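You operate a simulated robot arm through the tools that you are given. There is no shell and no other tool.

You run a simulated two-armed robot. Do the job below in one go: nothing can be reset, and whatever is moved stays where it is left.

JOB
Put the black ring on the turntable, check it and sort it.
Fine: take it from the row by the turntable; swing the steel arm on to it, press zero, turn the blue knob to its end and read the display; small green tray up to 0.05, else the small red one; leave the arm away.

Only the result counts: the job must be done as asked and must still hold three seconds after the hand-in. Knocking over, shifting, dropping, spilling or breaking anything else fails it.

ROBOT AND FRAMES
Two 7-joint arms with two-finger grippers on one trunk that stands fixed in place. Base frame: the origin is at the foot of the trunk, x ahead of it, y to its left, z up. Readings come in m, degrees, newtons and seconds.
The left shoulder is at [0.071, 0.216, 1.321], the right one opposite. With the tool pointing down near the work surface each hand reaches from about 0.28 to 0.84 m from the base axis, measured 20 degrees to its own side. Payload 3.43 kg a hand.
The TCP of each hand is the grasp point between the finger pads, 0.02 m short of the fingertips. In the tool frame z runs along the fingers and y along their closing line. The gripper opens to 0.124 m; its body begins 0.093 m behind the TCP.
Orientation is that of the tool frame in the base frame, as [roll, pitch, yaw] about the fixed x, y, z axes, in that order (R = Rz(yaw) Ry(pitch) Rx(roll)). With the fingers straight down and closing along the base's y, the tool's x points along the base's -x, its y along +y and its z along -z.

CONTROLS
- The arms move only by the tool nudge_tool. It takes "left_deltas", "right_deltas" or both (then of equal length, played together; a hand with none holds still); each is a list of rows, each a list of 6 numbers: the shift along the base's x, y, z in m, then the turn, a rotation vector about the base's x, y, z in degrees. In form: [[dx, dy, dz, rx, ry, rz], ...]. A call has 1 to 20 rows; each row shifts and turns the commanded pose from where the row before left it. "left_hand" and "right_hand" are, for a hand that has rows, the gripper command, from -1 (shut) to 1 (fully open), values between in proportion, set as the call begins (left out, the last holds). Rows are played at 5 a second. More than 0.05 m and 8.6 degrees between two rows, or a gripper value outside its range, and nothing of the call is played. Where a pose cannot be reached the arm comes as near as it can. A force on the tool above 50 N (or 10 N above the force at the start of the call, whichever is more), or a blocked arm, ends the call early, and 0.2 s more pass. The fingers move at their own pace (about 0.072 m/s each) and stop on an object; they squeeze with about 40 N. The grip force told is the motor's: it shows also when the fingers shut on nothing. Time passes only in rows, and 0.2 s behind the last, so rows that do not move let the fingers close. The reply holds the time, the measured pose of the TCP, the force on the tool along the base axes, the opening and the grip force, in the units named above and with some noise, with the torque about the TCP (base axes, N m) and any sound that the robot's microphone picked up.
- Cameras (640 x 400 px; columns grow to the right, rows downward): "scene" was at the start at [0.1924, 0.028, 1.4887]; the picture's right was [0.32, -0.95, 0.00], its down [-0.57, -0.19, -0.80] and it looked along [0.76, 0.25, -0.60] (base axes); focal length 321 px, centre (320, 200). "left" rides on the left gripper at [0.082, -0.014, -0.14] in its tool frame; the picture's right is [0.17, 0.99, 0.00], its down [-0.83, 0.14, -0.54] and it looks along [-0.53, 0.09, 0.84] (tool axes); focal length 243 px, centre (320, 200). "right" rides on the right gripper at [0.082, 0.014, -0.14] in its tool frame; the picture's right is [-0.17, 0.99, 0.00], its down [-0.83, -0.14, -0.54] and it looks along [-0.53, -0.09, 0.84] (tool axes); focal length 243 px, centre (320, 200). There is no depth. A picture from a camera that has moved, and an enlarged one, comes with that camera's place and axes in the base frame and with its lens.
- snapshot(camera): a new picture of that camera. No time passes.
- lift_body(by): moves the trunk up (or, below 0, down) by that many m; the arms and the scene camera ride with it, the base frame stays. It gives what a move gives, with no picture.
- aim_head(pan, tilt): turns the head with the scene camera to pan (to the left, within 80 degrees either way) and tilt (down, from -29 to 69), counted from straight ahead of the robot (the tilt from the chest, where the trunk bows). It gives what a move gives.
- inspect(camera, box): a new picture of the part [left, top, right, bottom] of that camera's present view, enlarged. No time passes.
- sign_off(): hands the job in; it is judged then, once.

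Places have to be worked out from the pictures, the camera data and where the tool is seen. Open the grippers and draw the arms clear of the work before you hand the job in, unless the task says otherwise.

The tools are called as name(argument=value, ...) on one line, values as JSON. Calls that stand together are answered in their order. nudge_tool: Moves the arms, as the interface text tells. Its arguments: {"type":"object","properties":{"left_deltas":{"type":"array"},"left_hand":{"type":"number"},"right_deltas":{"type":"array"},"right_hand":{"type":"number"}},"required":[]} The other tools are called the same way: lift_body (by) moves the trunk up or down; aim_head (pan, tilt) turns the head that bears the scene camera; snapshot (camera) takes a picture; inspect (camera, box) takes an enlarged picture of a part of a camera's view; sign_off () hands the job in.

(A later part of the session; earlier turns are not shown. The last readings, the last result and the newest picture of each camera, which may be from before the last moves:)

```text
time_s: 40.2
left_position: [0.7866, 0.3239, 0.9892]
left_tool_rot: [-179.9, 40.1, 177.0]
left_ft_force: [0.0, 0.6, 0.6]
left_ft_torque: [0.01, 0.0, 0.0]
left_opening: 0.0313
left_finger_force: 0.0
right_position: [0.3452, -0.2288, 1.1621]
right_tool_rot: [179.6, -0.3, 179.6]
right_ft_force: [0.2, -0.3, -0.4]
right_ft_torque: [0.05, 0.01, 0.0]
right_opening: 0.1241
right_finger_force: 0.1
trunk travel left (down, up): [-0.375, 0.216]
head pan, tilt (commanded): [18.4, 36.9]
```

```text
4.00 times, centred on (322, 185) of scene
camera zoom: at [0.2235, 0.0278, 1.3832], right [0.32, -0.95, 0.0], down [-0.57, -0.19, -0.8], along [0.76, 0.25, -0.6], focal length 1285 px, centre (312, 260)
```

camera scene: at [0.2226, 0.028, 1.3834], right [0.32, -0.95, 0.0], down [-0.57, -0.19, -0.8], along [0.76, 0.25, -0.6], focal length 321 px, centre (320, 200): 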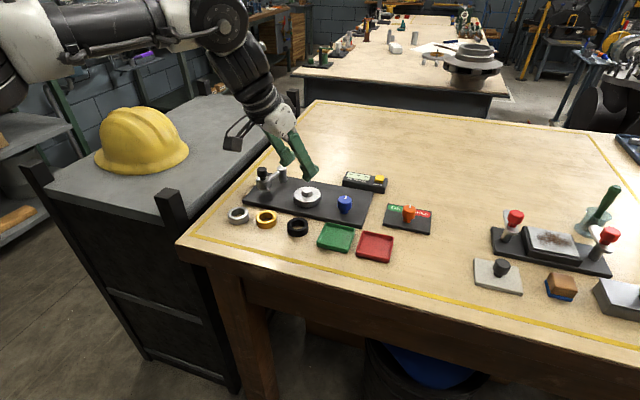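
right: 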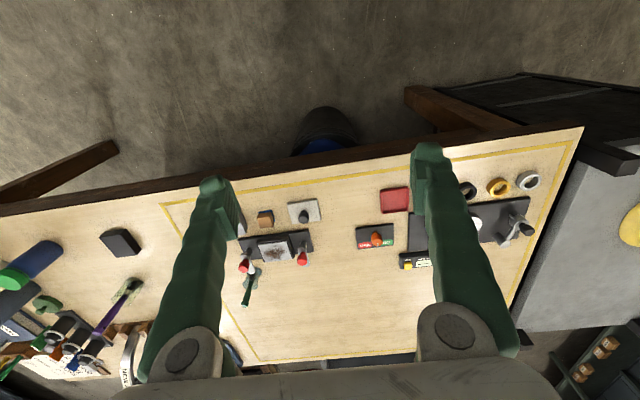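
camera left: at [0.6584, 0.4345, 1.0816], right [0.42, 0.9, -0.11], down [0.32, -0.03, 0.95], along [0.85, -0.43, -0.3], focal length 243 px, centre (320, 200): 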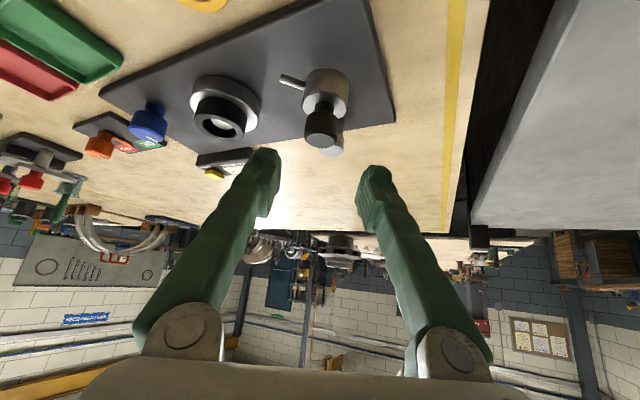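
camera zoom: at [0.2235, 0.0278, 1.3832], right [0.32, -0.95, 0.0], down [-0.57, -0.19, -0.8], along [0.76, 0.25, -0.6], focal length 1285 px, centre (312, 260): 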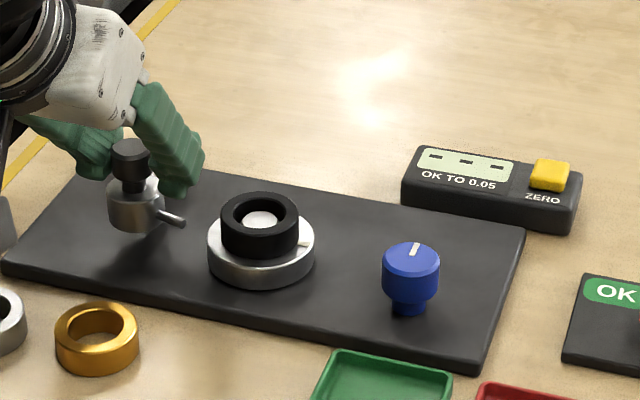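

The stylus tip is about 2 cm from the ring. I go on with two more arc steps.

nudge_tool(left_deltas=[[0.0013, -0.0045, 0, 0, 0, 1], [0.0017, -0.0045, 0, 0, 0, 1]])

inspect(camera="left", box=[220, 100, 400, 235])

inspect(camera="scene", box=[242, 140, 402, 230])

```text
time_s: 40.8
left_position: [0.7899, 0.3137, 0.9905]
left_tool_rot: [-180.0, 40.1, 179.0]
left_ft_force: [0.1, 0.0, 0.0]
left_ft_torque: [0.01, 0.04, 0.02]
left_opening: 0.0312
left_finger_force: 0.1
right_position: [0.3453, -0.2275, 1.1617]
right_tool_rot: [179.6, -0.4, 179.6]
right_ft_force: [-0.9, 0.9, -0.4]
right_ft_torque: [0.01, 0.01, 0.02]
right_opening: 0.1239
right_finger_force: 0.1
trunk travel left (down, up): [-0.375, 0.216]
head pan, tilt (commanded): [18.4, 36.9]
```

```text
2.96 times, centred on (310, 168) of left
camera zoom: at [0.6366, 0.3041, 1.0445], right [-0.11, 0.99, -0.11], down [0.29, 0.14, 0.95], along [0.95, 0.07, -0.3], focal length 719 px, centre (350, 296)
```

zoom: 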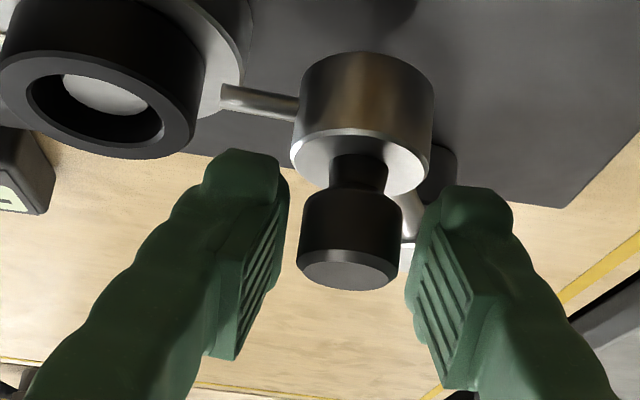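

```text
4.00 times, centred on (322, 185) of scene
camera zoom: at [0.2235, 0.0278, 1.3832], right [0.32, -0.95, 0.0], down [-0.57, -0.19, -0.8], along [0.76, 0.25, -0.6], focal length 1285 px, centre (312, 260)
```

zoom: 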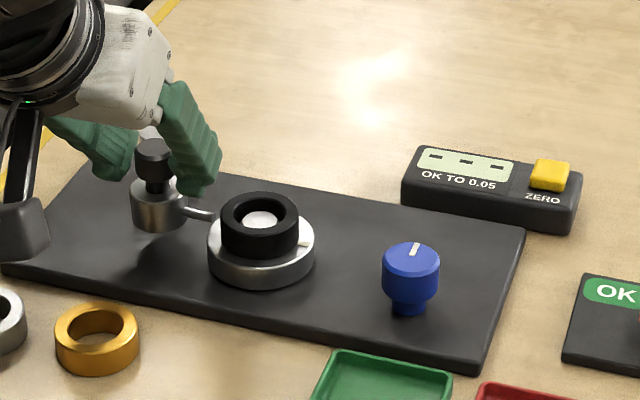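

The stylus is nearly at the ring. I advance one small step at a time.

nudge_tool(left_deltas=[[0.0014, -0.003, 0, 0, 0, 1], [0, 0, 0, 0, 0, 0]])

inspect(camera="left", box=[220, 90, 400, 225])

inspect(camera="scene", box=[262, 160, 402, 230])

```text
time_s: 41.4
left_position: [0.7903, 0.3105, 0.9897]
left_tool_rot: [-180.0, 40.1, 180.0]
left_ft_force: [0.0, -0.5, -0.9]
left_ft_torque: [-0.02, -0.03, -0.01]
left_opening: 0.031
left_finger_force: 0.0
right_position: [0.3446, -0.2267, 1.1616]
right_tool_rot: [179.5, -0.3, 179.6]
right_ft_force: [0.5, 0.0, 0.1]
right_ft_torque: [-0.01, 0.02, 0.01]
right_opening: 0.1241
right_finger_force: 0.1
trunk travel left (down, up): [-0.375, 0.216]
head pan, tilt (commanded): [18.4, 36.9]
```

```text
2.96 times, centred on (310, 158) of left
camera zoom: at [0.6379, 0.2989, 1.0444], right [-0.13, 0.99, -0.11], down [0.29, 0.14, 0.95], along [0.95, 0.09, -0.3], focal length 719 px, centre (350, 326)
```

zoom: 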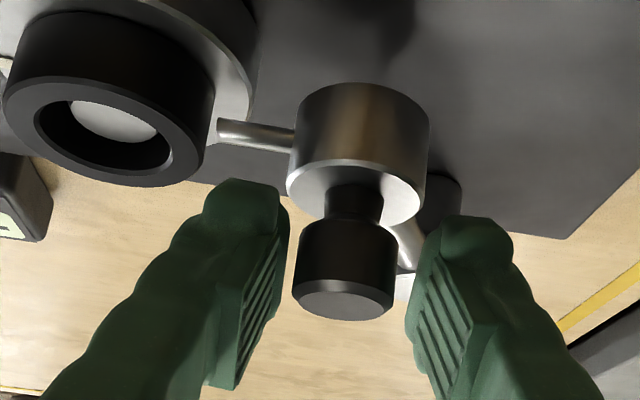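

```text
4.57 times, centred on (332, 195) of scene
camera zoom: at [0.2233, 0.0283, 1.3832], right [0.32, -0.95, 0.0], down [-0.57, -0.19, -0.8], along [0.76, 0.25, -0.6], focal length 1468 px, centre (265, 223)
```

zoom: 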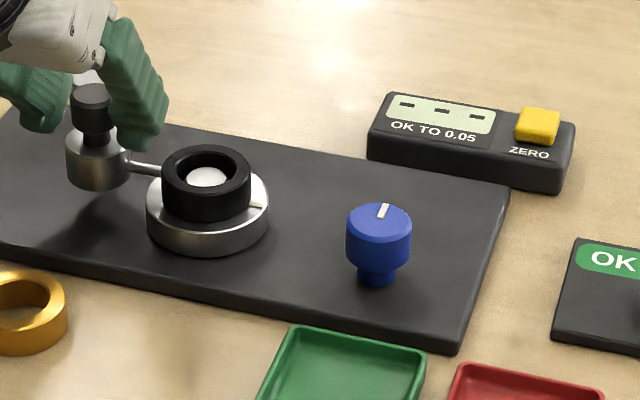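

nudge_tool(left_deltas=[[0.0014, -0.003, 0, 0, 0, 0], [0, 0, 0, 0, 0, 0]])

inspect(camera="left", box=[220, 90, 400, 225])

inspect(camera="scene", box=[262, 160, 402, 230])

```text
time_s: 42.0
left_position: [0.7914, 0.308, 0.9899]
left_tool_rot: [-179.9, 40.1, 179.9]
left_ft_force: [0.3, 0.1, -0.2]
left_ft_torque: [0.01, 0.0, 0.02]
left_opening: 0.0313
left_finger_force: 0.1
right_position: [0.3439, -0.2275, 1.162]
right_tool_rot: [179.6, -0.2, 179.6]
right_ft_force: [1.4, 0.9, -0.1]
right_ft_torque: [-0.01, -0.02, 0.0]
right_opening: 0.1241
right_finger_force: 0.0
trunk travel left (down, up): [-0.375, 0.216]
head pan, tilt (commanded): [18.4, 36.9]
```

```text
2.96 times, centred on (310, 158) of left
camera zoom: at [0.6395, 0.2961, 1.0446], right [-0.13, 0.99, -0.11], down [0.29, 0.14, 0.95], along [0.95, 0.09, -0.3], focal length 719 px, centre (350, 326)
```

zoom: 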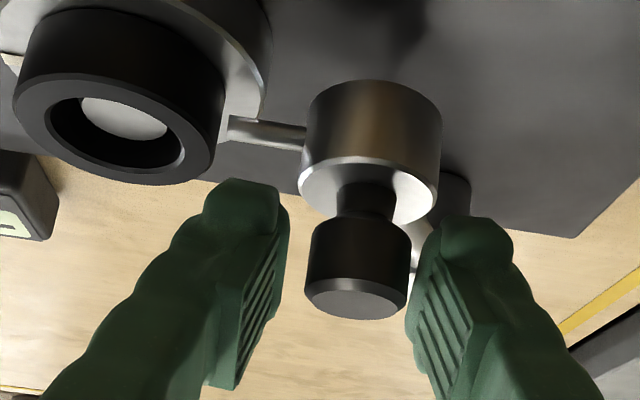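

```text
4.57 times, centred on (332, 195) of scene
camera zoom: at [0.2233, 0.0282, 1.3832], right [0.32, -0.95, 0.0], down [-0.57, -0.19, -0.8], along [0.76, 0.25, -0.6], focal length 1468 px, centre (265, 223)
```

zoom: 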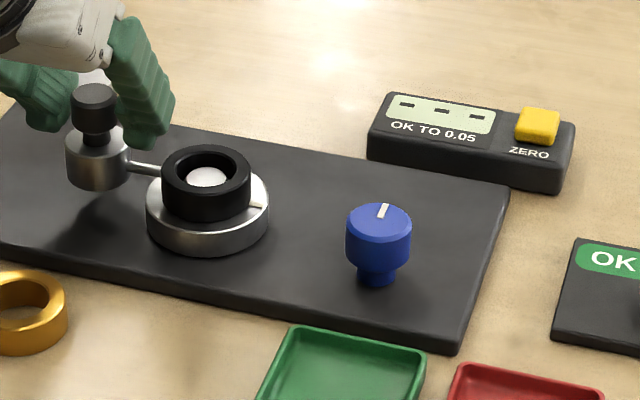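

inspect(camera="scene", box=[274, 172, 330, 217])

inspect(camera="left", box=[220, 90, 330, 170])

```text
8.89 times, centred on (302, 194) of scene
camera zoom: at [0.2233, 0.0282, 1.3832], right [0.32, -0.95, 0.0], down [-0.57, -0.19, -0.8], along [0.76, 0.25, -0.6], focal length 2855 px, centre (480, 249)
```

zoom: 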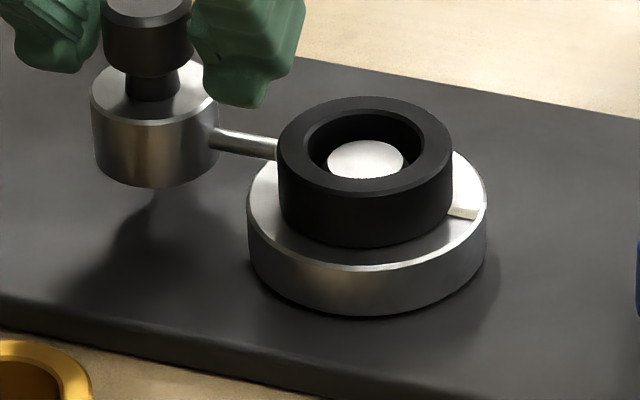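

```text
5.00 times, centred on (275, 130) of left
camera zoom: at [0.6395, 0.2961, 1.0446], right [-0.13, 0.99, -0.11], down [0.29, 0.14, 0.95], along [0.95, 0.09, -0.3], focal length 1213 px, centre (545, 550)
```

zoom: 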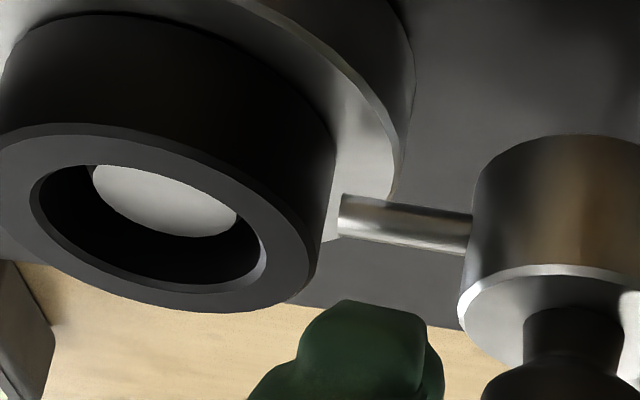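

The stylus looks about 1 mm from the ring. I push on with 2 mm steps, watching force and display.

nudge_tool(left_deltas=[[0.001, -0.002, 0, 0, 0, 0], [0, 0, 0, 0, 0, 0]])

inspect(camera="scene", box=[262, 160, 402, 230])

inspect(camera="left", box=[220, 90, 400, 225])

```text
time_s: 42.6
left_position: [0.7928, 0.3064, 0.9903]
left_tool_rot: [-180.0, 40.0, -180.0]
left_ft_force: [0.3, -0.2, -0.2]
left_ft_torque: [0.0, 0.01, 0.02]
left_opening: 0.0312
left_finger_force: 0.3
right_position: [0.3453, -0.2274, 1.1621]
right_tool_rot: [179.6, -0.4, 179.5]
right_ft_force: [0.5, -0.4, 0.5]
right_ft_torque: [0.0, 0.03, -0.02]
right_opening: 0.1238
right_finger_force: 0.1
trunk travel left (down, up): [-0.375, 0.216]
head pan, tilt (commanded): [18.4, 36.9]
```

```text
4.57 times, centred on (332, 195) of scene
camera zoom: at [0.2233, 0.0281, 1.3832], right [0.32, -0.95, 0.0], down [-0.57, -0.19, -0.8], along [0.76, 0.25, -0.6], focal length 1468 px, centre (265, 223)
```

zoom: 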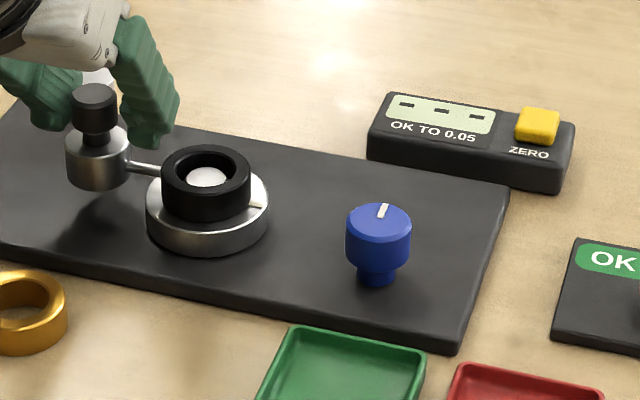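

```text
2.96 times, centred on (310, 158) of left
camera zoom: at [0.6407, 0.2941, 1.0447], right [-0.12, 0.99, -0.11], down [0.29, 0.14, 0.95], along [0.95, 0.09, -0.3], focal length 719 px, centre (350, 326)
```

zoom: 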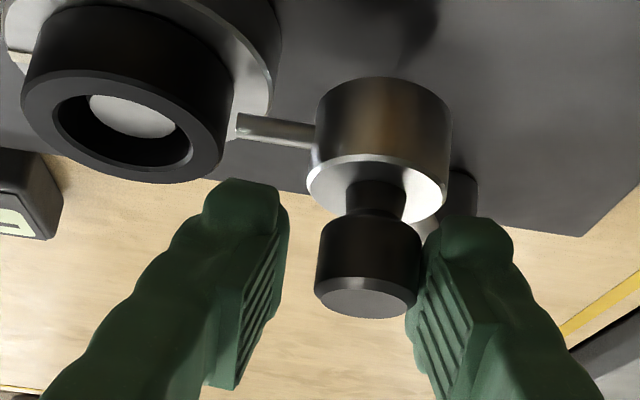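

nudge_tool(left_deltas=[[0.0007, -0.0015, 0, 0, 0, 0], [0, 0, 0, 0, 0, 0]])

inspect(camera="scene", box=[262, 160, 402, 230])

inspect(camera="left", box=[220, 90, 330, 170])

```text
time_s: 43.2
left_position: [0.7937, 0.3047, 0.9896]
left_tool_rot: [-179.9, 40.2, -179.9]
left_ft_force: [-1.5, 3.0, -0.2]
left_ft_torque: [0.03, 0.07, 0.06]
left_opening: 0.0325
left_finger_force: 1.0
right_position: [0.3449, -0.2284, 1.163]
right_tool_rot: [179.5, -0.3, 179.6]
right_ft_force: [0.7, 0.7, -0.1]
right_ft_torque: [-0.03, -0.01, -0.02]
right_opening: 0.1238
right_finger_force: 0.1
trunk travel left (down, up): [-0.375, 0.216]
head pan, tilt (commanded): [18.4, 36.9]
```

```text
4.57 times, centred on (332, 195) of scene
camera zoom: at [0.2233, 0.0283, 1.3832], right [0.32, -0.95, 0.0], down [-0.57, -0.19, -0.8], along [0.76, 0.25, -0.6], focal length 1468 px, centre (265, 223)
```

zoom: 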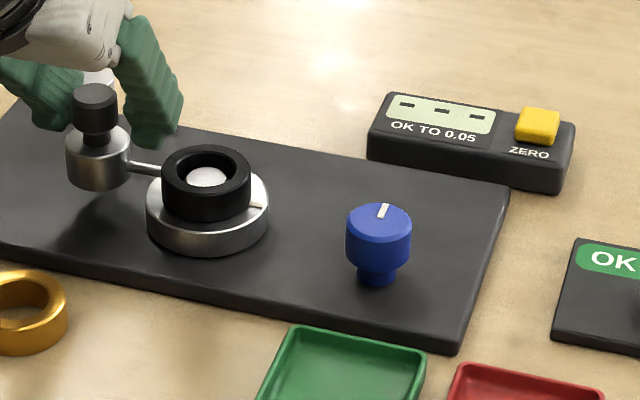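

```text
5.00 times, centred on (275, 130) of left
camera zoom: at [0.6414, 0.2931, 1.0445], right [-0.13, 0.99, -0.11], down [0.29, 0.14, 0.95], along [0.95, 0.09, -0.3], focal length 1213 px, centre (545, 550)
```

zoom: 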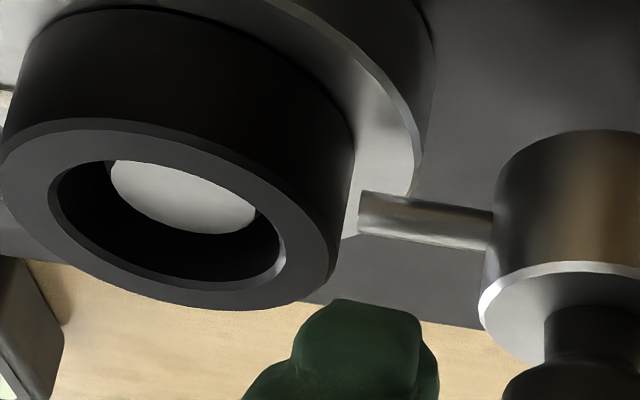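

The handle now resists with about 3 N and the arm no longer moves. I zoom far in on the stylus–ring gap to see whether it touches.

inspect(camera="left", box=[268, 110, 308, 145])

inspect(camera="scene", box=[290, 185, 310, 205])

```text
11.43 times, centred on (288, 128) of left
camera zoom: at [0.6414, 0.2931, 1.0445], right [-0.13, 0.99, -0.11], down [0.29, 0.14, 0.95], along [0.95, 0.09, -0.3], focal length 2773 px, centre (686, 1029)
```

zoom: 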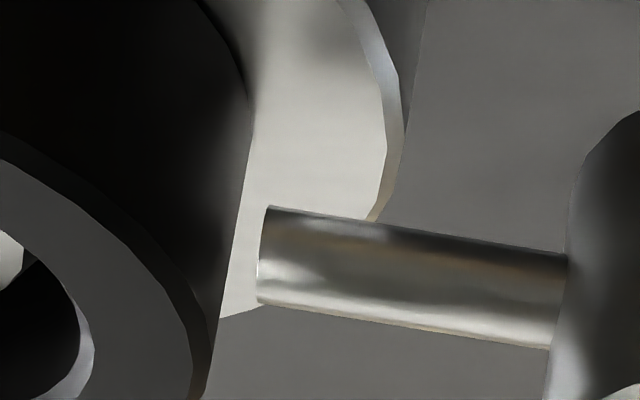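

```text
16.00 times, centred on (300, 195) of scene
camera zoom: at [0.2233, 0.0283, 1.3832], right [0.32, -0.95, 0.0], down [-0.57, -0.19, -0.8], along [0.76, 0.25, -0.6], focal length 5139 px, centre (640, 280)
```

zoom: 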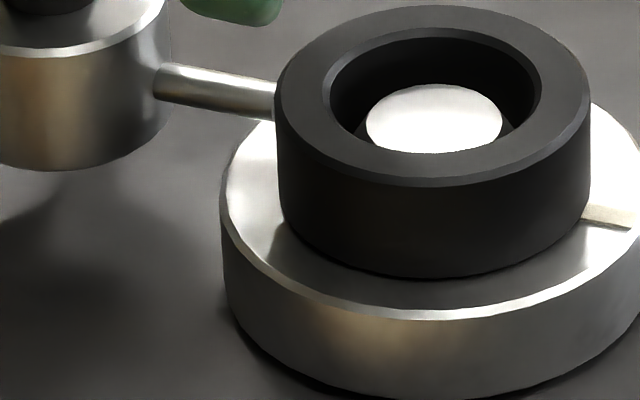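

There is still a visible gap of about 2 mm between stylus and ring. I push another 2 mm in small steps to see whether the arm yields, watching the force.

nudge_tool(left_deltas=[[0.0005, -0.001, 0, 0, 0, 0], [0.0005, -0.001, 0, 0, 0, 0], [0, 0, 0, 0, 0, 0]])

inspect(camera="left", box=[220, 90, 400, 225])

inspect(camera="scene", box=[262, 160, 402, 230])

```text
time_s: 44.0
left_position: [0.7955, 0.3043, 0.9894]
left_tool_rot: [-179.8, 40.2, -179.9]
left_ft_force: [-2.4, 8.0, 1.3]
left_ft_torque: [0.13, 0.05, 0.0]
left_opening: 0.0348
left_finger_force: 3.8
right_position: [0.3445, -0.2269, 1.1615]
right_tool_rot: [179.6, -0.4, 179.6]
right_ft_force: [0.2, -0.3, -0.2]
right_ft_torque: [0.0, 0.01, 0.02]
right_opening: 0.1242
right_finger_force: 0.0
trunk travel left (down, up): [-0.375, 0.216]
head pan, tilt (commanded): [18.4, 36.9]
```

```text
2.96 times, centred on (310, 158) of left
camera zoom: at [0.6419, 0.2916, 1.0442], right [-0.13, 0.99, -0.11], down [0.29, 0.14, 0.95], along [0.95, 0.09, -0.3], focal length 719 px, centre (350, 326)
```

zoom: 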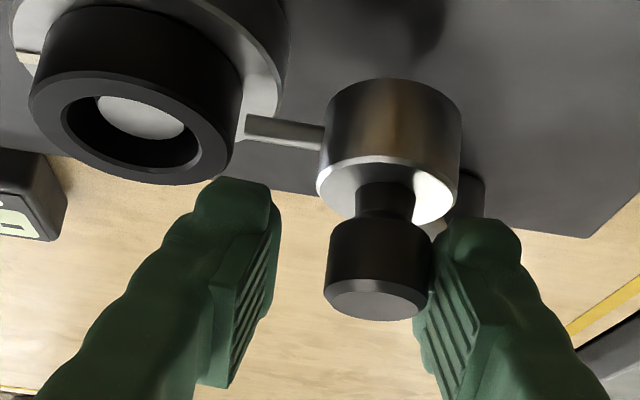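

```text
4.57 times, centred on (332, 195) of scene
camera zoom: at [0.2229, 0.029, 1.3833], right [0.32, -0.95, 0.0], down [-0.57, -0.19, -0.8], along [0.76, 0.25, -0.6], focal length 1468 px, centre (265, 223)
```

zoom: 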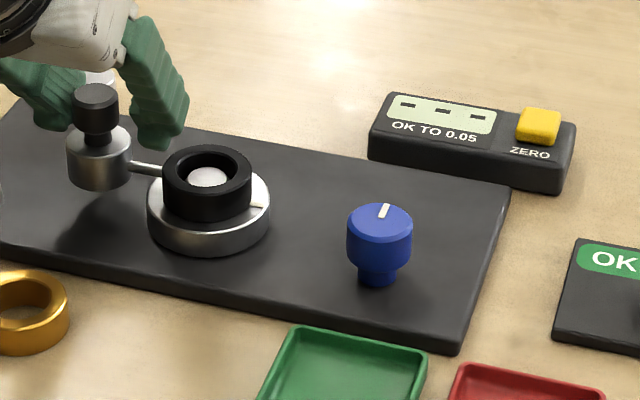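

8 N and no further motion: the arm has reached its stop. I back off to relieve the push, then open the fingers and lift straight up.

nudge_tool(left_deltas=[[-0.001, 0.002, 0, 0, 0, 0], [-0.0007, 0.0015, 0, 0, 0, 0], [0, 0, 0, 0, 0, 0]])

nudge_tool(left_deltas=[[0, 0, 0, 0, 0, 0], [0, 0, 0, 0, 0, 0], [0, 0, 0.01, 0, 0, 0], [0, 0, 0.02, 0, 0, 0], [0, 0, 0.02, 0, 0, 0]], left_hand=-0.1)

inspect(camera="scene", box=[242, 150, 402, 230])

snapshot(camera="left")

```text
time_s: 44.8
left_position: [0.7926, 0.306, 0.9897]
left_tool_rot: [-179.8, 40.2, 179.9]
left_ft_force: [0.6, 1.5, 0.5]
left_ft_torque: [0.03, -0.02, 0.0]
left_opening: 0.0325
left_finger_force: 1.0
right_position: [0.3447, -0.2275, 1.162]
right_tool_rot: [179.5, -0.3, 179.6]
right_ft_force: [1.4, -0.4, 0.2]
right_ft_torque: [-0.01, -0.01, -0.03]
right_opening: 0.1238
right_finger_force: 0.0
trunk travel left (down, up): [-0.375, 0.216]
head pan, tilt (commanded): [18.4, 36.9]
```

```text
time_s: 46.0
left_position: [0.7918, 0.3057, 1.0414]
left_tool_rot: [-179.9, 40.2, -180.0]
left_ft_force: [0.5, 0.7, -0.4]
left_ft_torque: [0.0, 0.0, 0.0]
left_opening: 0.0558
left_finger_force: 0.0
right_position: [0.3451, -0.2281, 1.162]
right_tool_rot: [179.6, -0.2, 179.6]
right_ft_force: [0.1, -1.0, -0.7]
right_ft_torque: [0.0, -0.01, 0.01]
right_opening: 0.1241
right_finger_force: 0.0
trunk travel left (down, up): [-0.375, 0.216]
head pan, tilt (commanded): [18.4, 36.9]
```

```text
4.00 times, centred on (322, 190) of scene
camera zoom: at [0.223, 0.0278, 1.3833], right [0.32, -0.95, 0.0], down [-0.57, -0.19, -0.8], along [0.76, 0.25, -0.6], focal length 1285 px, centre (312, 240)
```

zoom: 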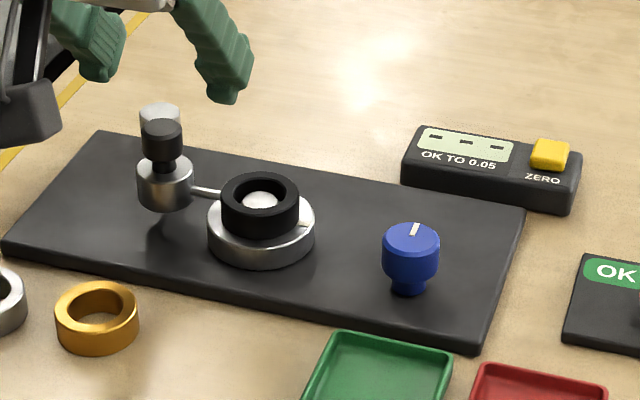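

```text
taken
camera left: at [0.6398, 0.2936, 1.0954], right [-0.13, 0.99, -0.11], down [0.29, 0.14, 0.95], along [0.95, 0.09, -0.3], focal length 243 px, centre (320, 200)
```

left: 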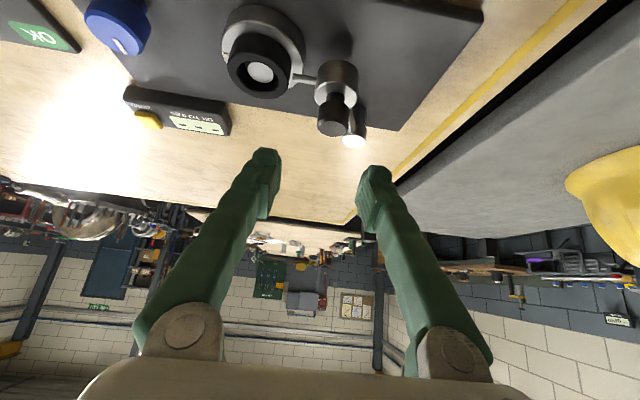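

The arm stays at the stop. I check the gap again from this new viewpoint.

inspect(camera="left", box=[215, 10, 375, 140])

inspect(camera="scene", box=[340, 170, 400, 210])

```text
3.08 times, centred on (295, 75) of left
camera zoom: at [0.6398, 0.2936, 1.0954], right [-0.13, 0.99, -0.11], down [0.29, 0.14, 0.95], along [0.95, 0.09, -0.3], focal length 746 px, centre (397, 585)
```

zoom: 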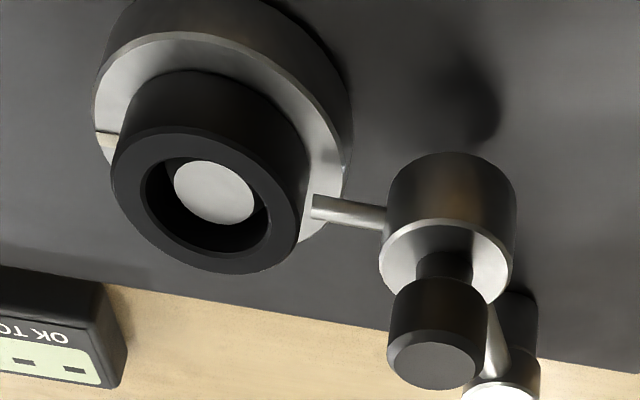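

```text
10.00 times, centred on (370, 190) of scene
camera zoom: at [0.223, 0.0278, 1.3833], right [0.32, -0.95, 0.0], down [-0.57, -0.19, -0.8], along [0.76, 0.25, -0.6], focal length 3212 px, centre (-180, 300)
```

zoom: 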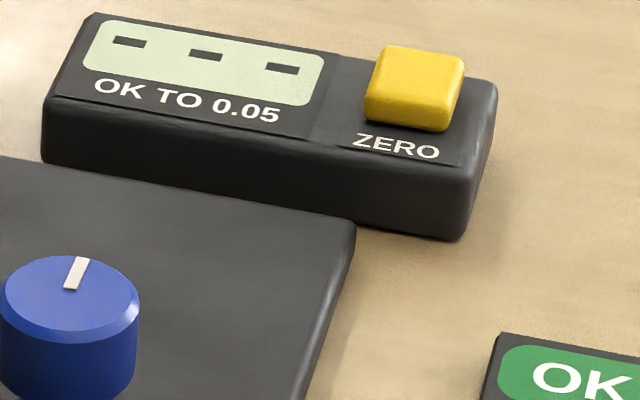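

I compare the ring's seat against the earlier picture to see whether the stylus pushed it, and look closely at the gap.

inspect(camera="scene", box=[274, 172, 330, 217])

inspect(camera="left", box=[225, 30, 315, 105])

```text
8.89 times, centred on (302, 194) of scene
camera zoom: at [0.223, 0.0278, 1.3833], right [0.32, -0.95, 0.0], down [-0.57, -0.19, -0.8], along [0.76, 0.25, -0.6], focal length 2855 px, centre (480, 249)
```

zoom: 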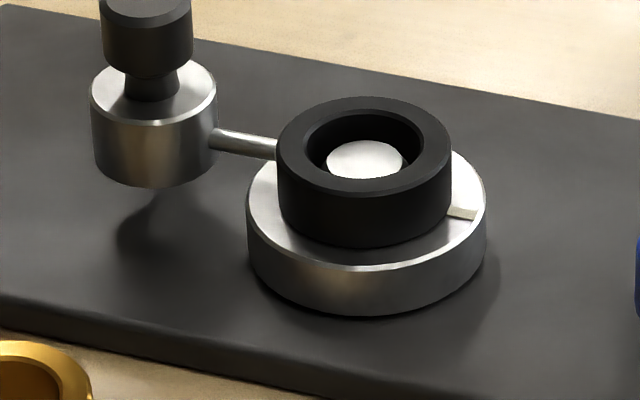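

```text
5.33 times, centred on (270, 68) of left
camera zoom: at [0.6398, 0.2936, 1.0954], right [-0.13, 0.99, -0.11], down [0.29, 0.14, 0.95], along [0.95, 0.09, -0.3], focal length 1294 px, centre (587, 907)
```

zoom: 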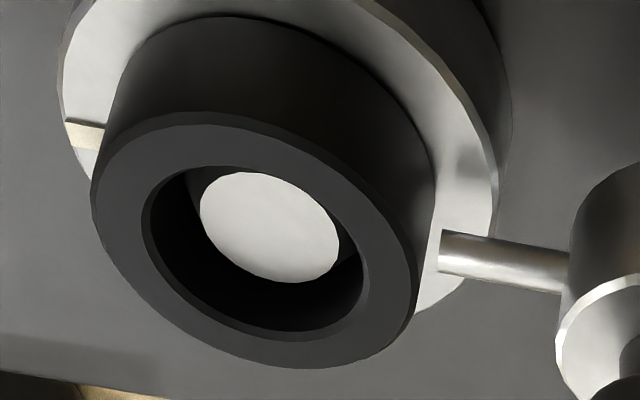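

The ring did not move and the arm rests at its stop, so it is swung on. Next is the ZERO button, which I place at about (0.925, 0.1005), top z≈0.936; I close the fingers and move there high, turning the hand for reach.

nudge_tool(left_deltas=[[0, 0, 0.005, 0, 0, -2.5], [0.012, -0.022, 0, 0, 0, -2.5], [0.012, -0.022, 0, 0, 0, -2.5], [0.012, -0.022, 0, 0, 0, -2.5], [0.012, -0.022, 0, 0, 0, -2.5], [0.012, -0.022, 0, 0, 0, -2.5], [0.012, -0.022, 0, 0, 0, -2.5], [0.012, -0.022, 0, 0, 0, -2.5], [0, 0, 0, -1.71, -4.7, 0], [0, 0, 0, -1.71, -4.7, 0]], left_hand=-1)

snapshot(camera="left")

snapshot(camera="scene")

```text
time_s: 48.2
left_position: [0.8384, 0.2509, 1.0388]
left_tool_rot: [-179.7, 50.3, 160.0]
left_ft_force: [-0.2, 0.0, -1.2]
left_ft_torque: [0.02, 0.02, 0.0]
left_opening: 0.0
left_finger_force: 33.7
left hand out of reach, approached as far as the arm can: row 4, 5, 6, 7, 8
right_position: [0.3453, -0.227, 1.1623]
right_tool_rot: [179.5, -0.2, 179.5]
right_ft_force: [0.2, 0.5, -0.6]
right_ft_torque: [0.0, -0.01, -0.01]
right_opening: 0.1239
right_finger_force: 0.0
trunk travel left (down, up): [-0.375, 0.216]
head pan, tilt (commanded): [18.4, 36.9]
```

```text
taken
camera left: at [0.6841, 0.294, 1.0665], right [0.24, 0.96, -0.13], down [0.16, 0.09, 0.98], along [0.96, -0.26, -0.13], focal length 243 px, centre (320, 200)
```

left: 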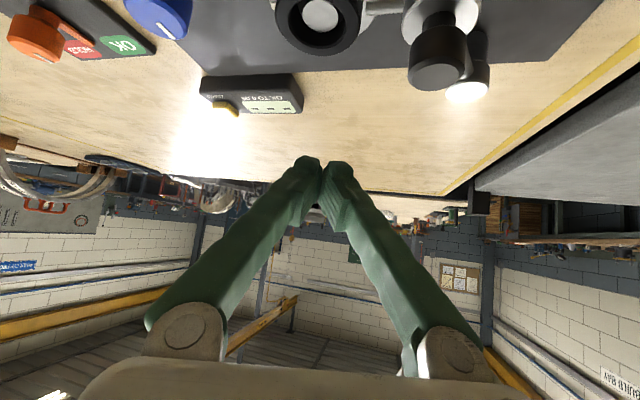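

```text
taken
camera scene: at [0.2232, 0.0284, 1.3833], right [0.32, -0.95, 0.0], down [-0.57, -0.19, -0.8], along [0.76, 0.25, -0.6], focal length 321 px, centre (320, 200)
```

scene: 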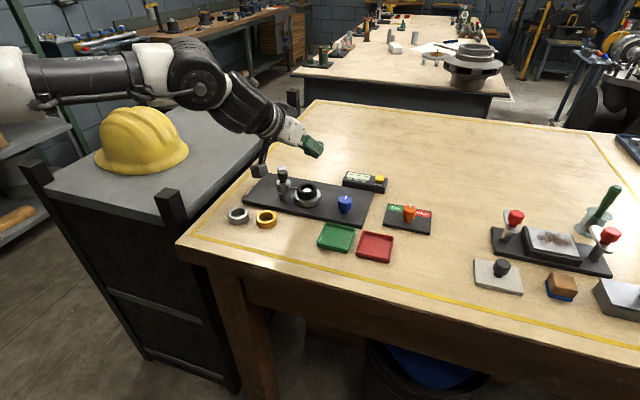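

The arm stopped short at (0.838, 0.251); with the new 50° tilt there should be more. I advance in small steps toward the button and slightly down, checking the limit.

nudge_tool(left_deltas=[[0.008, -0.02, 0, 0, 0, 0], [0.008, -0.02, 0, 0, 0, 0], [0.008, -0.02, 0, 0, 0, 0], [0.008, -0.02, -0.005, 0, 0, 0], [0.008, -0.02, -0.005, 0, 0, 0]])

snapshot(camera="scene")

```text
time_s: 49.4
left_position: [0.8613, 0.1982, 1.0367]
left_tool_rot: [-179.9, 50.2, 160.0]
left_ft_force: [0.1, 0.3, -0.2]
left_ft_torque: [0.0, -0.04, 0.03]
left_opening: 0.0002
left_finger_force: 34.1
left hand out of reach, approached as far as the arm can: row 3, 4, 5
right_position: [0.3446, -0.2284, 1.1627]
right_tool_rot: [179.6, -0.3, 179.6]
right_ft_force: [1.1, 0.9, 0.2]
right_ft_torque: [-0.01, 0.02, 0.04]
right_opening: 0.1241
right_finger_force: 0.1
trunk travel left (down, up): [-0.375, 0.216]
head pan, tilt (commanded): [18.4, 36.9]
```

```text
taken
camera scene: at [0.2235, 0.0279, 1.3832], right [0.32, -0.95, 0.0], down [-0.57, -0.19, -0.8], along [0.76, 0.25, -0.6], focal length 321 px, centre (320, 200)
```

scene: 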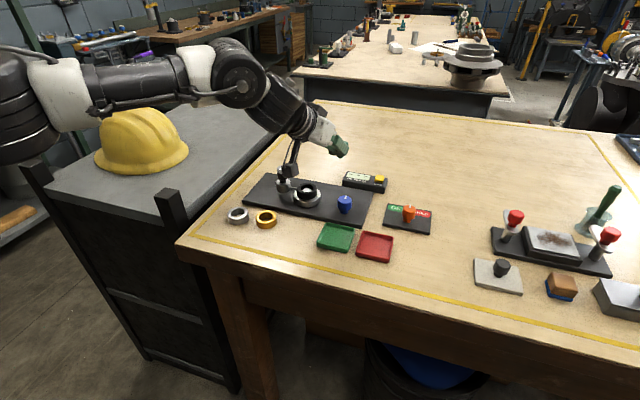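

Still limited here; I test whether a yaw closer to the forearm's line (ψ≈140) with a lower height lets it go further.

nudge_tool(left_deltas=[[0, 0, 0, 0, 0, -7], [0, 0, 0, 0, 0, -7], [0, 0, 0, 0, 0, -6], [0.008, -0.015, -0.005, 0, 0, 0], [0.008, -0.015, -0.005, 0, 0, 0], [0.008, -0.015, -0.005, 0, 0, 0]])

```text
time_s: 50.8
left_position: [0.8652, 0.1896, 1.0356]
left_tool_rot: [-179.9, 50.1, 140.0]
left_ft_force: [-0.2, -0.1, 0.4]
left_ft_torque: [0.02, 0.0, 0.04]
left_opening: 0.0
left_finger_force: 34.2
left hand out of reach, approached as far as the arm can: row 4, 5, 6
right_position: [0.3441, -0.228, 1.162]
right_tool_rot: [179.6, -0.3, 179.6]
right_ft_force: [0.0, 0.0, 0.2]
right_ft_torque: [0.0, 0.01, 0.02]
right_opening: 0.1241
right_finger_force: 0.0
trunk travel left (down, up): [-0.375, 0.216]
head pan, tilt (commanded): [18.4, 36.9]
```

The stretch seems to be the limit at this tilt, so I'll use yaw 180 and 60° tilt, which brings the wrist nearer and keeps the camera housing between the blue and orange knobs. First I rotate and tilt at this height.

nudge_tool(left_deltas=[[-0.005, -0.005, 0, 0, 0, 8], [-0.005, -0.01, 0, 0, 0, 8], [0, -0.01, 0, 0, 0, 8], [0, -0.01, 0, 0, 0, 8], [0, -0.01, 0, 0, 0, 8], [0, -0.01, 0, 0, -5, 0], [0, -0.01, 0, 0, -5, 0]])

snapshot(camera="scene")

```text
time_s: 52.4
left_position: [0.857, 0.1998, 1.0308]
left_tool_rot: [176.0, 59.9, 164.7]
left_ft_force: [-0.5, 0.2, 0.1]
left_ft_torque: [-0.01, 0.02, -0.02]
left_opening: 0.0
left_finger_force: 34.6
left hand out of reach, approached as far as the arm can: row 2, 3, 4, 5
right_position: [0.3445, -0.2277, 1.1619]
right_tool_rot: [179.7, -0.3, 179.7]
right_ft_force: [-0.4, -0.1, -0.1]
right_ft_torque: [0.0, 0.04, 0.0]
right_opening: 0.124
right_finger_force: 0.1
trunk travel left (down, up): [-0.375, 0.216]
head pan, tilt (commanded): [18.4, 36.9]
```

```text
taken
camera scene: at [0.2236, 0.0279, 1.3832], right [0.32, -0.95, 0.0], down [-0.57, -0.19, -0.8], along [0.76, 0.25, -0.6], focal length 321 px, centre (320, 200)
```

scene: 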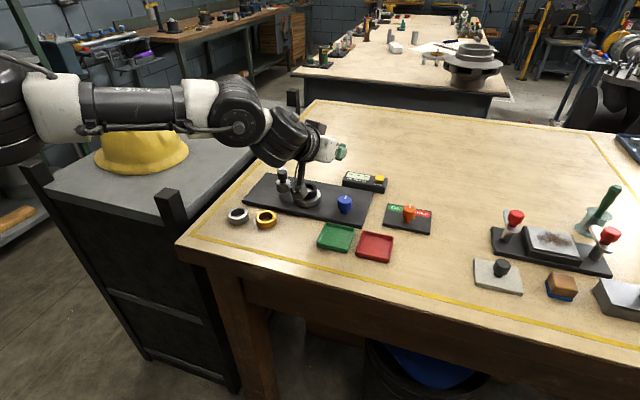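

The hand is now tilted 60° (azimuth about −11°) with room to stretch. I move toward the button at z≈1.03, keeping the camera housing high.

nudge_tool(left_deltas=[[0.011, -0.02, 0, 0, 0, 0], [0.011, -0.02, 0, 0, 0, 0], [0.011, -0.02, 0, 0, 0, 0], [0.011, -0.02, 0, 0, 0, 0], [0.011, -0.02, 0, 0, 0, 0]])

snapshot(camera="scene")

snapshot(camera="left")

```text
time_s: 53.6
left_position: [0.8642, 0.1828, 1.0321]
left_tool_rot: [176.0, 59.8, 164.4]
left_ft_force: [-0.2, -0.3, 0.3]
left_ft_torque: [0.0, 0.0, -0.01]
left_opening: 0.0001
left_finger_force: 34.6
left hand out of reach, approached as far as the arm can: row 1, 2, 3, 4, 5
right_position: [0.346, -0.2272, 1.1629]
right_tool_rot: [179.5, -0.3, 179.5]
right_ft_force: [-0.4, -0.4, 0.0]
right_ft_torque: [0.0, -0.01, 0.0]
right_opening: 0.124
right_finger_force: 0.0
trunk travel left (down, up): [-0.375, 0.216]
head pan, tilt (commanded): [18.4, 36.9]
```

```text
taken
camera scene: at [0.223, 0.0279, 1.3833], right [0.32, -0.95, 0.0], down [-0.57, -0.19, -0.8], along [0.76, 0.25, -0.6], focal length 321 px, centre (320, 200)
```

scene: 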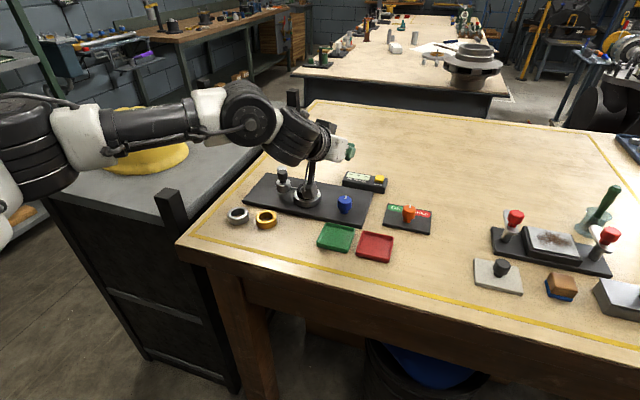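

```text
taken
camera left: at [0.7034, 0.2037, 1.0306], right [0.12, 0.99, -0.11], down [-0.03, 0.11, 0.99], along [0.99, -0.12, 0.04], focal length 243 px, centre (320, 200)
```

left: 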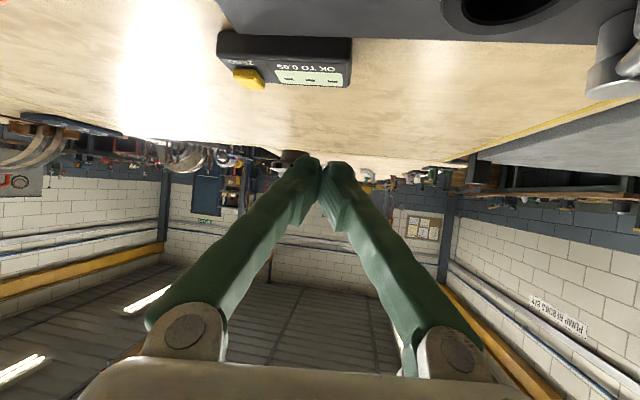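

The limit stays at about the same place whatever the tilt, and the elbow is clearly bent, so the arm seems stuck in a poor configuration. I retract the hand toward the body, straighten its yaw, and will come out again along the button's own line.

nudge_tool(left_deltas=[[-0.025, 0, 0.015, 0, 0, 0], [-0.03, 0, 0.015, -1, 0, 5.9], [-0.035, -0.005, 0.01, -1, 0, 5.9], [-0.035, -0.01, 0.01, 0, 5, 0], [-0.035, -0.01, 0.01, 0, 5, 0], [-0.035, -0.01, 0, 0, 5, 0], [-0.035, -0.01, 0, 0, 0, 0], [-0.03, -0.01, 0, 0, 0, 0]])

snapshot(camera="scene")

```text
time_s: 55.4
left_position: [0.6727, 0.1993, 1.0854]
left_tool_rot: [-179.9, 45.0, 179.6]
left_ft_force: [-0.2, -0.2, 0.1]
left_ft_torque: [-0.02, 0.03, 0.0]
left_opening: 0.0
left_finger_force: 34.1
left hand out of reach, approached as far as the arm can: row 3, 5, 6, 7, 8
right_position: [0.3451, -0.2282, 1.1613]
right_tool_rot: [179.5, -0.4, 179.6]
right_ft_force: [0.6, 0.1, -0.5]
right_ft_torque: [-0.02, -0.01, 0.02]
right_opening: 0.124
right_finger_force: 0.0
trunk travel left (down, up): [-0.375, 0.216]
head pan, tilt (commanded): [18.4, 36.9]
```

```text
taken
camera scene: at [0.2229, 0.0283, 1.3833], right [0.32, -0.95, 0.0], down [-0.57, -0.19, -0.8], along [0.76, 0.25, -0.6], focal length 321 px, centre (320, 200)
```

scene: 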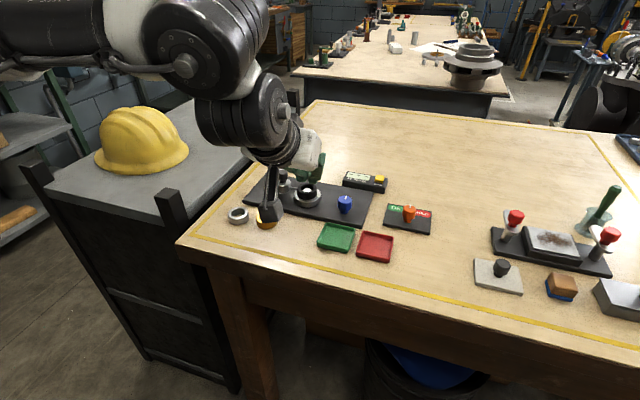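

Comparing the limits so far, reach improves strongly when the wrist is well below the shoulder, and the quoted 0.84 m was for the original trunk height. I raise the trunk by 0.10 m again (hand is clear, at z 1.085) and retry from there.

lift_body(by=0.1)

snapshot(camera="scene")

```text
time_s: 56.7
left_position: [0.6684, 0.2006, 1.2323]
left_tool_rot: [-179.9, 49.6, 179.7]
left_ft_force: [0.5, 0.2, -0.4]
left_ft_torque: [0.0, 0.01, 0.0]
left_opening: 0.0
left_finger_force: 34.5
right_position: [0.3468, -0.2271, 1.2626]
right_tool_rot: [179.6, -0.5, 179.6]
right_ft_force: [-0.4, 1.0, -0.4]
right_ft_torque: [0.0, -0.02, -0.02]
right_opening: 0.1242
right_finger_force: 0.0
trunk travel left (down, up): [-0.475, 0.116]
head pan, tilt (commanded): [18.4, 36.9]
```

```text
taken
camera scene: at [0.1932, 0.0281, 1.4885], right [0.32, -0.95, 0.0], down [-0.57, -0.19, -0.8], along [0.76, 0.25, -0.6], focal length 321 px, centre (320, 200)
```

scene: 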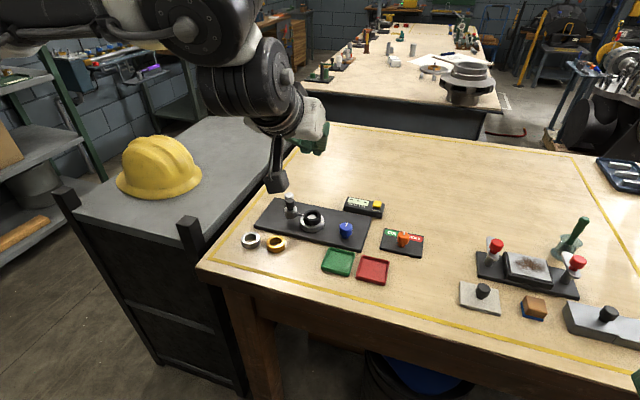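

Trunk is back at starting height with the hand at z 1.23. I lower the hand and move toward the button's side, checking for limits.

nudge_tool(left_deltas=[[0, 0, -0.035, 0, 0, 0], [0, 0, -0.035, 0, 0, 0], [0, -0.01, -0.035, 0, 0, 0], [0.0, -0.015, -0.035, 0, 0, 0], [0.01, -0.015, -0.02, 0, 0, 0], [0.01, -0.015, 0, 0, 0, 0], [0.01, -0.015, 0, 0, 0, 0]])

```text
time_s: 58.3
left_position: [0.677, 0.1958, 1.101]
left_tool_rot: [-179.9, 49.6, 179.8]
left_ft_force: [-0.5, -0.2, 0.4]
left_ft_torque: [0.0, 0.03, -0.01]
left_opening: 0.0001
left_finger_force: 34.8
left hand out of reach, approached as far as the arm can: row 3, 4, 5, 6, 7
right_position: [0.3467, -0.2268, 1.2625]
right_tool_rot: [179.7, -0.2, 179.5]
right_ft_force: [0.2, 0.2, -0.4]
right_ft_torque: [0.0, 0.03, 0.0]
right_opening: 0.124
right_finger_force: 0.1
trunk travel left (down, up): [-0.475, 0.116]
head pan, tilt (commanded): [18.4, 36.9]
```

The sideways limit at y≈0.196 with yaw 180 is unchanged, so it is a wrist-turn limit. I rotate the hand toward −y (yaw ≈ 145) and try again.

nudge_tool(left_deltas=[[0, 0, 0, 0, 0, -8], [0, 0, 0, 0, 0, -8], [0, 0, 0, 0, 0, -8], [0, 0, 0, 0, 0, -8], [0.0, -0.015, -0.01, 0, 0, 0], [0.01, -0.015, -0.01, 0, 0, 0], [0.01, -0.015, -0.01, 0, 0, 0], [0.015, -0.015, -0.01, 0, 0, 0], [0.015, -0.015, 0, 0, 0, 0], [0.015, -0.015, 0, 0, 0, 0], [0.015, -0.01, 0, 0, 0, 0]])

snapshot(camera="scene")

```text
time_s: 60.7
left_position: [0.7496, 0.1005, 1.0627]
left_tool_rot: [-179.6, 49.6, 147.9]
left_ft_force: [1.3, -0.5, -1.3]
left_ft_torque: [0.02, -0.01, 0.03]
left_opening: 0.0
left_finger_force: 34.8
left hand out of reach, approached as far as the arm can: row 11
right_position: [0.3459, -0.2273, 1.2615]
right_tool_rot: [179.6, -0.3, 179.6]
right_ft_force: [0.3, -0.1, -0.2]
right_ft_torque: [0.0, -0.01, 0.04]
right_opening: 0.1239
right_finger_force: 0.0
trunk travel left (down, up): [-0.475, 0.116]
head pan, tilt (commanded): [18.4, 36.9]
```

```text
taken
camera scene: at [0.1928, 0.0281, 1.4887], right [0.32, -0.95, 0.0], down [-0.57, -0.19, -0.8], along [0.76, 0.25, -0.6], focal length 321 px, centre (320, 200)
```

scene: 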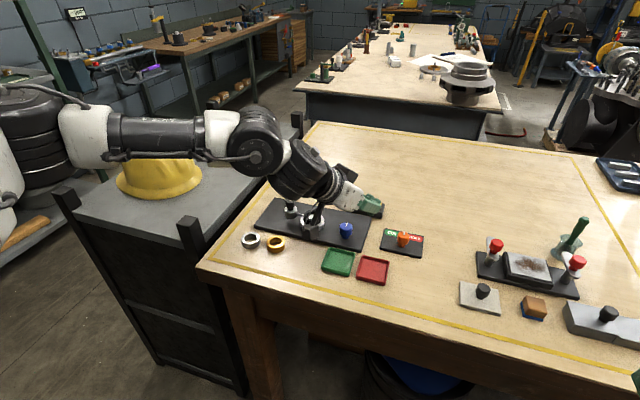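

That opened up y≈0.10. I turn the hand further (yaw ≈ 128) and extend forward toward the button, lowering a little.

nudge_tool(left_deltas=[[0, 0, 0, 0, 0, -7], [0, 0, 0, 0, 0, -7], [0, 0, 0, 0, 0, -6], [0.02, 0, -0.005, 0, 0, 0], [0.02, 0, -0.005, 0, 0, 0], [0.02, 0, -0.005, 0, 0, 0], [0.02, 0, -0.005, 0, 0, 0], [0.02, 0, 0, 0, 0, 0], [0.02, 0, 0, 0, 0, 0]])

snapshot(camera="scene")

```text
time_s: 62.7
left_position: [0.7817, 0.1142, 1.0585]
left_tool_rot: [-179.8, 49.7, 127.8]
left_ft_force: [-0.3, 0.2, -0.2]
left_ft_torque: [0.0, -0.02, -0.02]
left_opening: 0.0001
left_finger_force: 34.6
left hand out of reach, approached as far as the arm can: row 5, 6, 7, 8, 9
right_position: [0.3453, -0.2275, 1.2626]
right_tool_rot: [179.6, -0.4, 179.6]
right_ft_force: [0.0, -0.1, 1.0]
right_ft_torque: [0.01, 0.01, -0.01]
right_opening: 0.1241
right_finger_force: 0.0
trunk travel left (down, up): [-0.475, 0.116]
head pan, tilt (commanded): [18.4, 36.9]
```

```text
taken
camera scene: at [0.1925, 0.028, 1.4887], right [0.32, -0.95, 0.0], down [-0.57, -0.19, -0.8], along [0.76, 0.25, -0.6], focal length 321 px, centre (320, 200)
```

scene: 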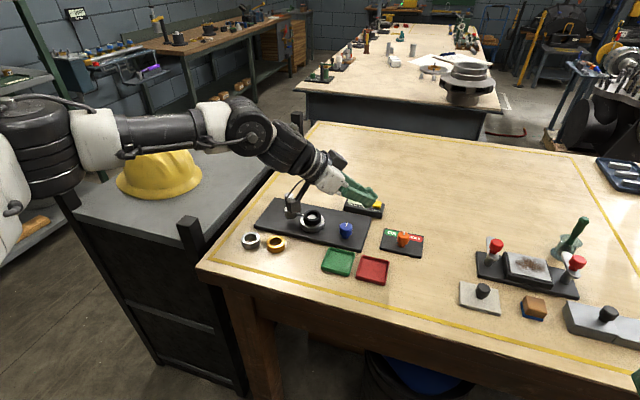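

Still short (limit ≈ (0.78, 0.114) here). I test whether rolling the hand about its own axis — irrelevant for pressing a button — frees more reach.

nudge_tool(left_deltas=[[0, 0, 0, 3.76, -4.8, -5.18], [0, 0, 0, 3.76, -4.8, -5.18], [0, 0, 0, 3.76, -4.8, -5.18], [0.02, 0, 0, 0, 0, 0], [0.02, 0, 0, 0, 0, 0], [0.02, 0, 0, 0, 0, 0]])

nudge_tool(left_deltas=[[0, 0, 0, -3.76, 4.8, 5.18], [0, 0, 0, -3.76, 4.8, 5.18], [0, 0, 0, -3.76, 4.8, 5.18], [0, 0, 0, -3.76, 4.8, 5.18], [0, 0, 0, -3.76, 4.8, 5.18], [0, 0, 0, -3.76, 4.8, 5.18], [0.02, 0, 0, 0, 0, 0], [0.02, 0, 0, 0, 0, 0], [0.02, 0, 0, 0, 0, 0]])

```text
time_s: 64.1
left_position: [0.7887, 0.1234, 1.0613]
left_tool_rot: [154.5, 44.1, 93.4]
left_ft_force: [-0.6, 0.1, -0.2]
left_ft_torque: [-0.02, 0.03, 0.02]
left_opening: 0.0003
left_finger_force: 34.0
left hand out of reach, approached as far as the arm can: row 4, 5, 6
right_position: [0.345, -0.2277, 1.2616]
right_tool_rot: [179.6, -0.3, 179.5]
right_ft_force: [-0.1, -0.1, 0.4]
right_ft_torque: [-0.02, 0.0, 0.02]
right_opening: 0.124
right_finger_force: 0.1
trunk travel left (down, up): [-0.475, 0.116]
head pan, tilt (commanded): [18.4, 36.9]
```

```text
time_s: 66.1
left_position: [0.7938, 0.1294, 1.063]
left_tool_rot: [-154.2, 44.1, 162.4]
left_ft_force: [0.3, 0.1, -0.9]
left_ft_torque: [0.03, 0.02, 0.03]
left_opening: 0.0
left_finger_force: 34.2
left hand out of reach, approached as far as the arm can: row 7, 8, 9
right_position: [0.3453, -0.2278, 1.262]
right_tool_rot: [179.8, -0.3, 179.5]
right_ft_force: [-0.3, 0.6, -1.2]
right_ft_torque: [0.01, 0.0, 0.04]
right_opening: 0.124
right_finger_force: 0.0
trunk travel left (down, up): [-0.475, 0.116]
head pan, tilt (commanded): [18.4, 36.9]
```

Roll makes no difference, so here it is a pure stretch limit (about 0.58 m shoulder to wrist). Lowering the trunk brings the shoulders forward, so I undo the roll, retract the hand high and back, and then lower the trunk further than before.

nudge_tool(left_deltas=[[-0.02, 0.01, 0.03, 3.76, -4.8, -5.18], [-0.02, 0.01, 0.03, 3.76, -4.8, -5.18], [-0.02, 0.015, 0.03, 3.76, -4.8, -5.18], [-0.02, 0.015, 0.03, 0, 0, 5], [-0.02, 0.015, 0.03, 0, 0, 5], [-0.02, 0.015, 0.03, 0, 0, 5], [-0.02, 0.015, 0.03, 0, 0, 5]])

```text
time_s: 67.7
left_position: [0.6521, 0.2239, 1.2737]
left_tool_rot: [-179.9, 49.7, 147.8]
left_ft_force: [0.2, -0.5, -0.2]
left_ft_torque: [-0.01, -0.03, 0.02]
left_opening: 0.0
left_finger_force: 34.6
right_position: [0.3439, -0.2276, 1.2625]
right_tool_rot: [179.5, -0.2, 179.6]
right_ft_force: [-0.3, -0.4, -1.0]
right_ft_torque: [-0.01, -0.01, 0.0]
right_opening: 0.1243
right_finger_force: 0.1
trunk travel left (down, up): [-0.475, 0.116]
head pan, tilt (commanded): [18.4, 36.9]
```

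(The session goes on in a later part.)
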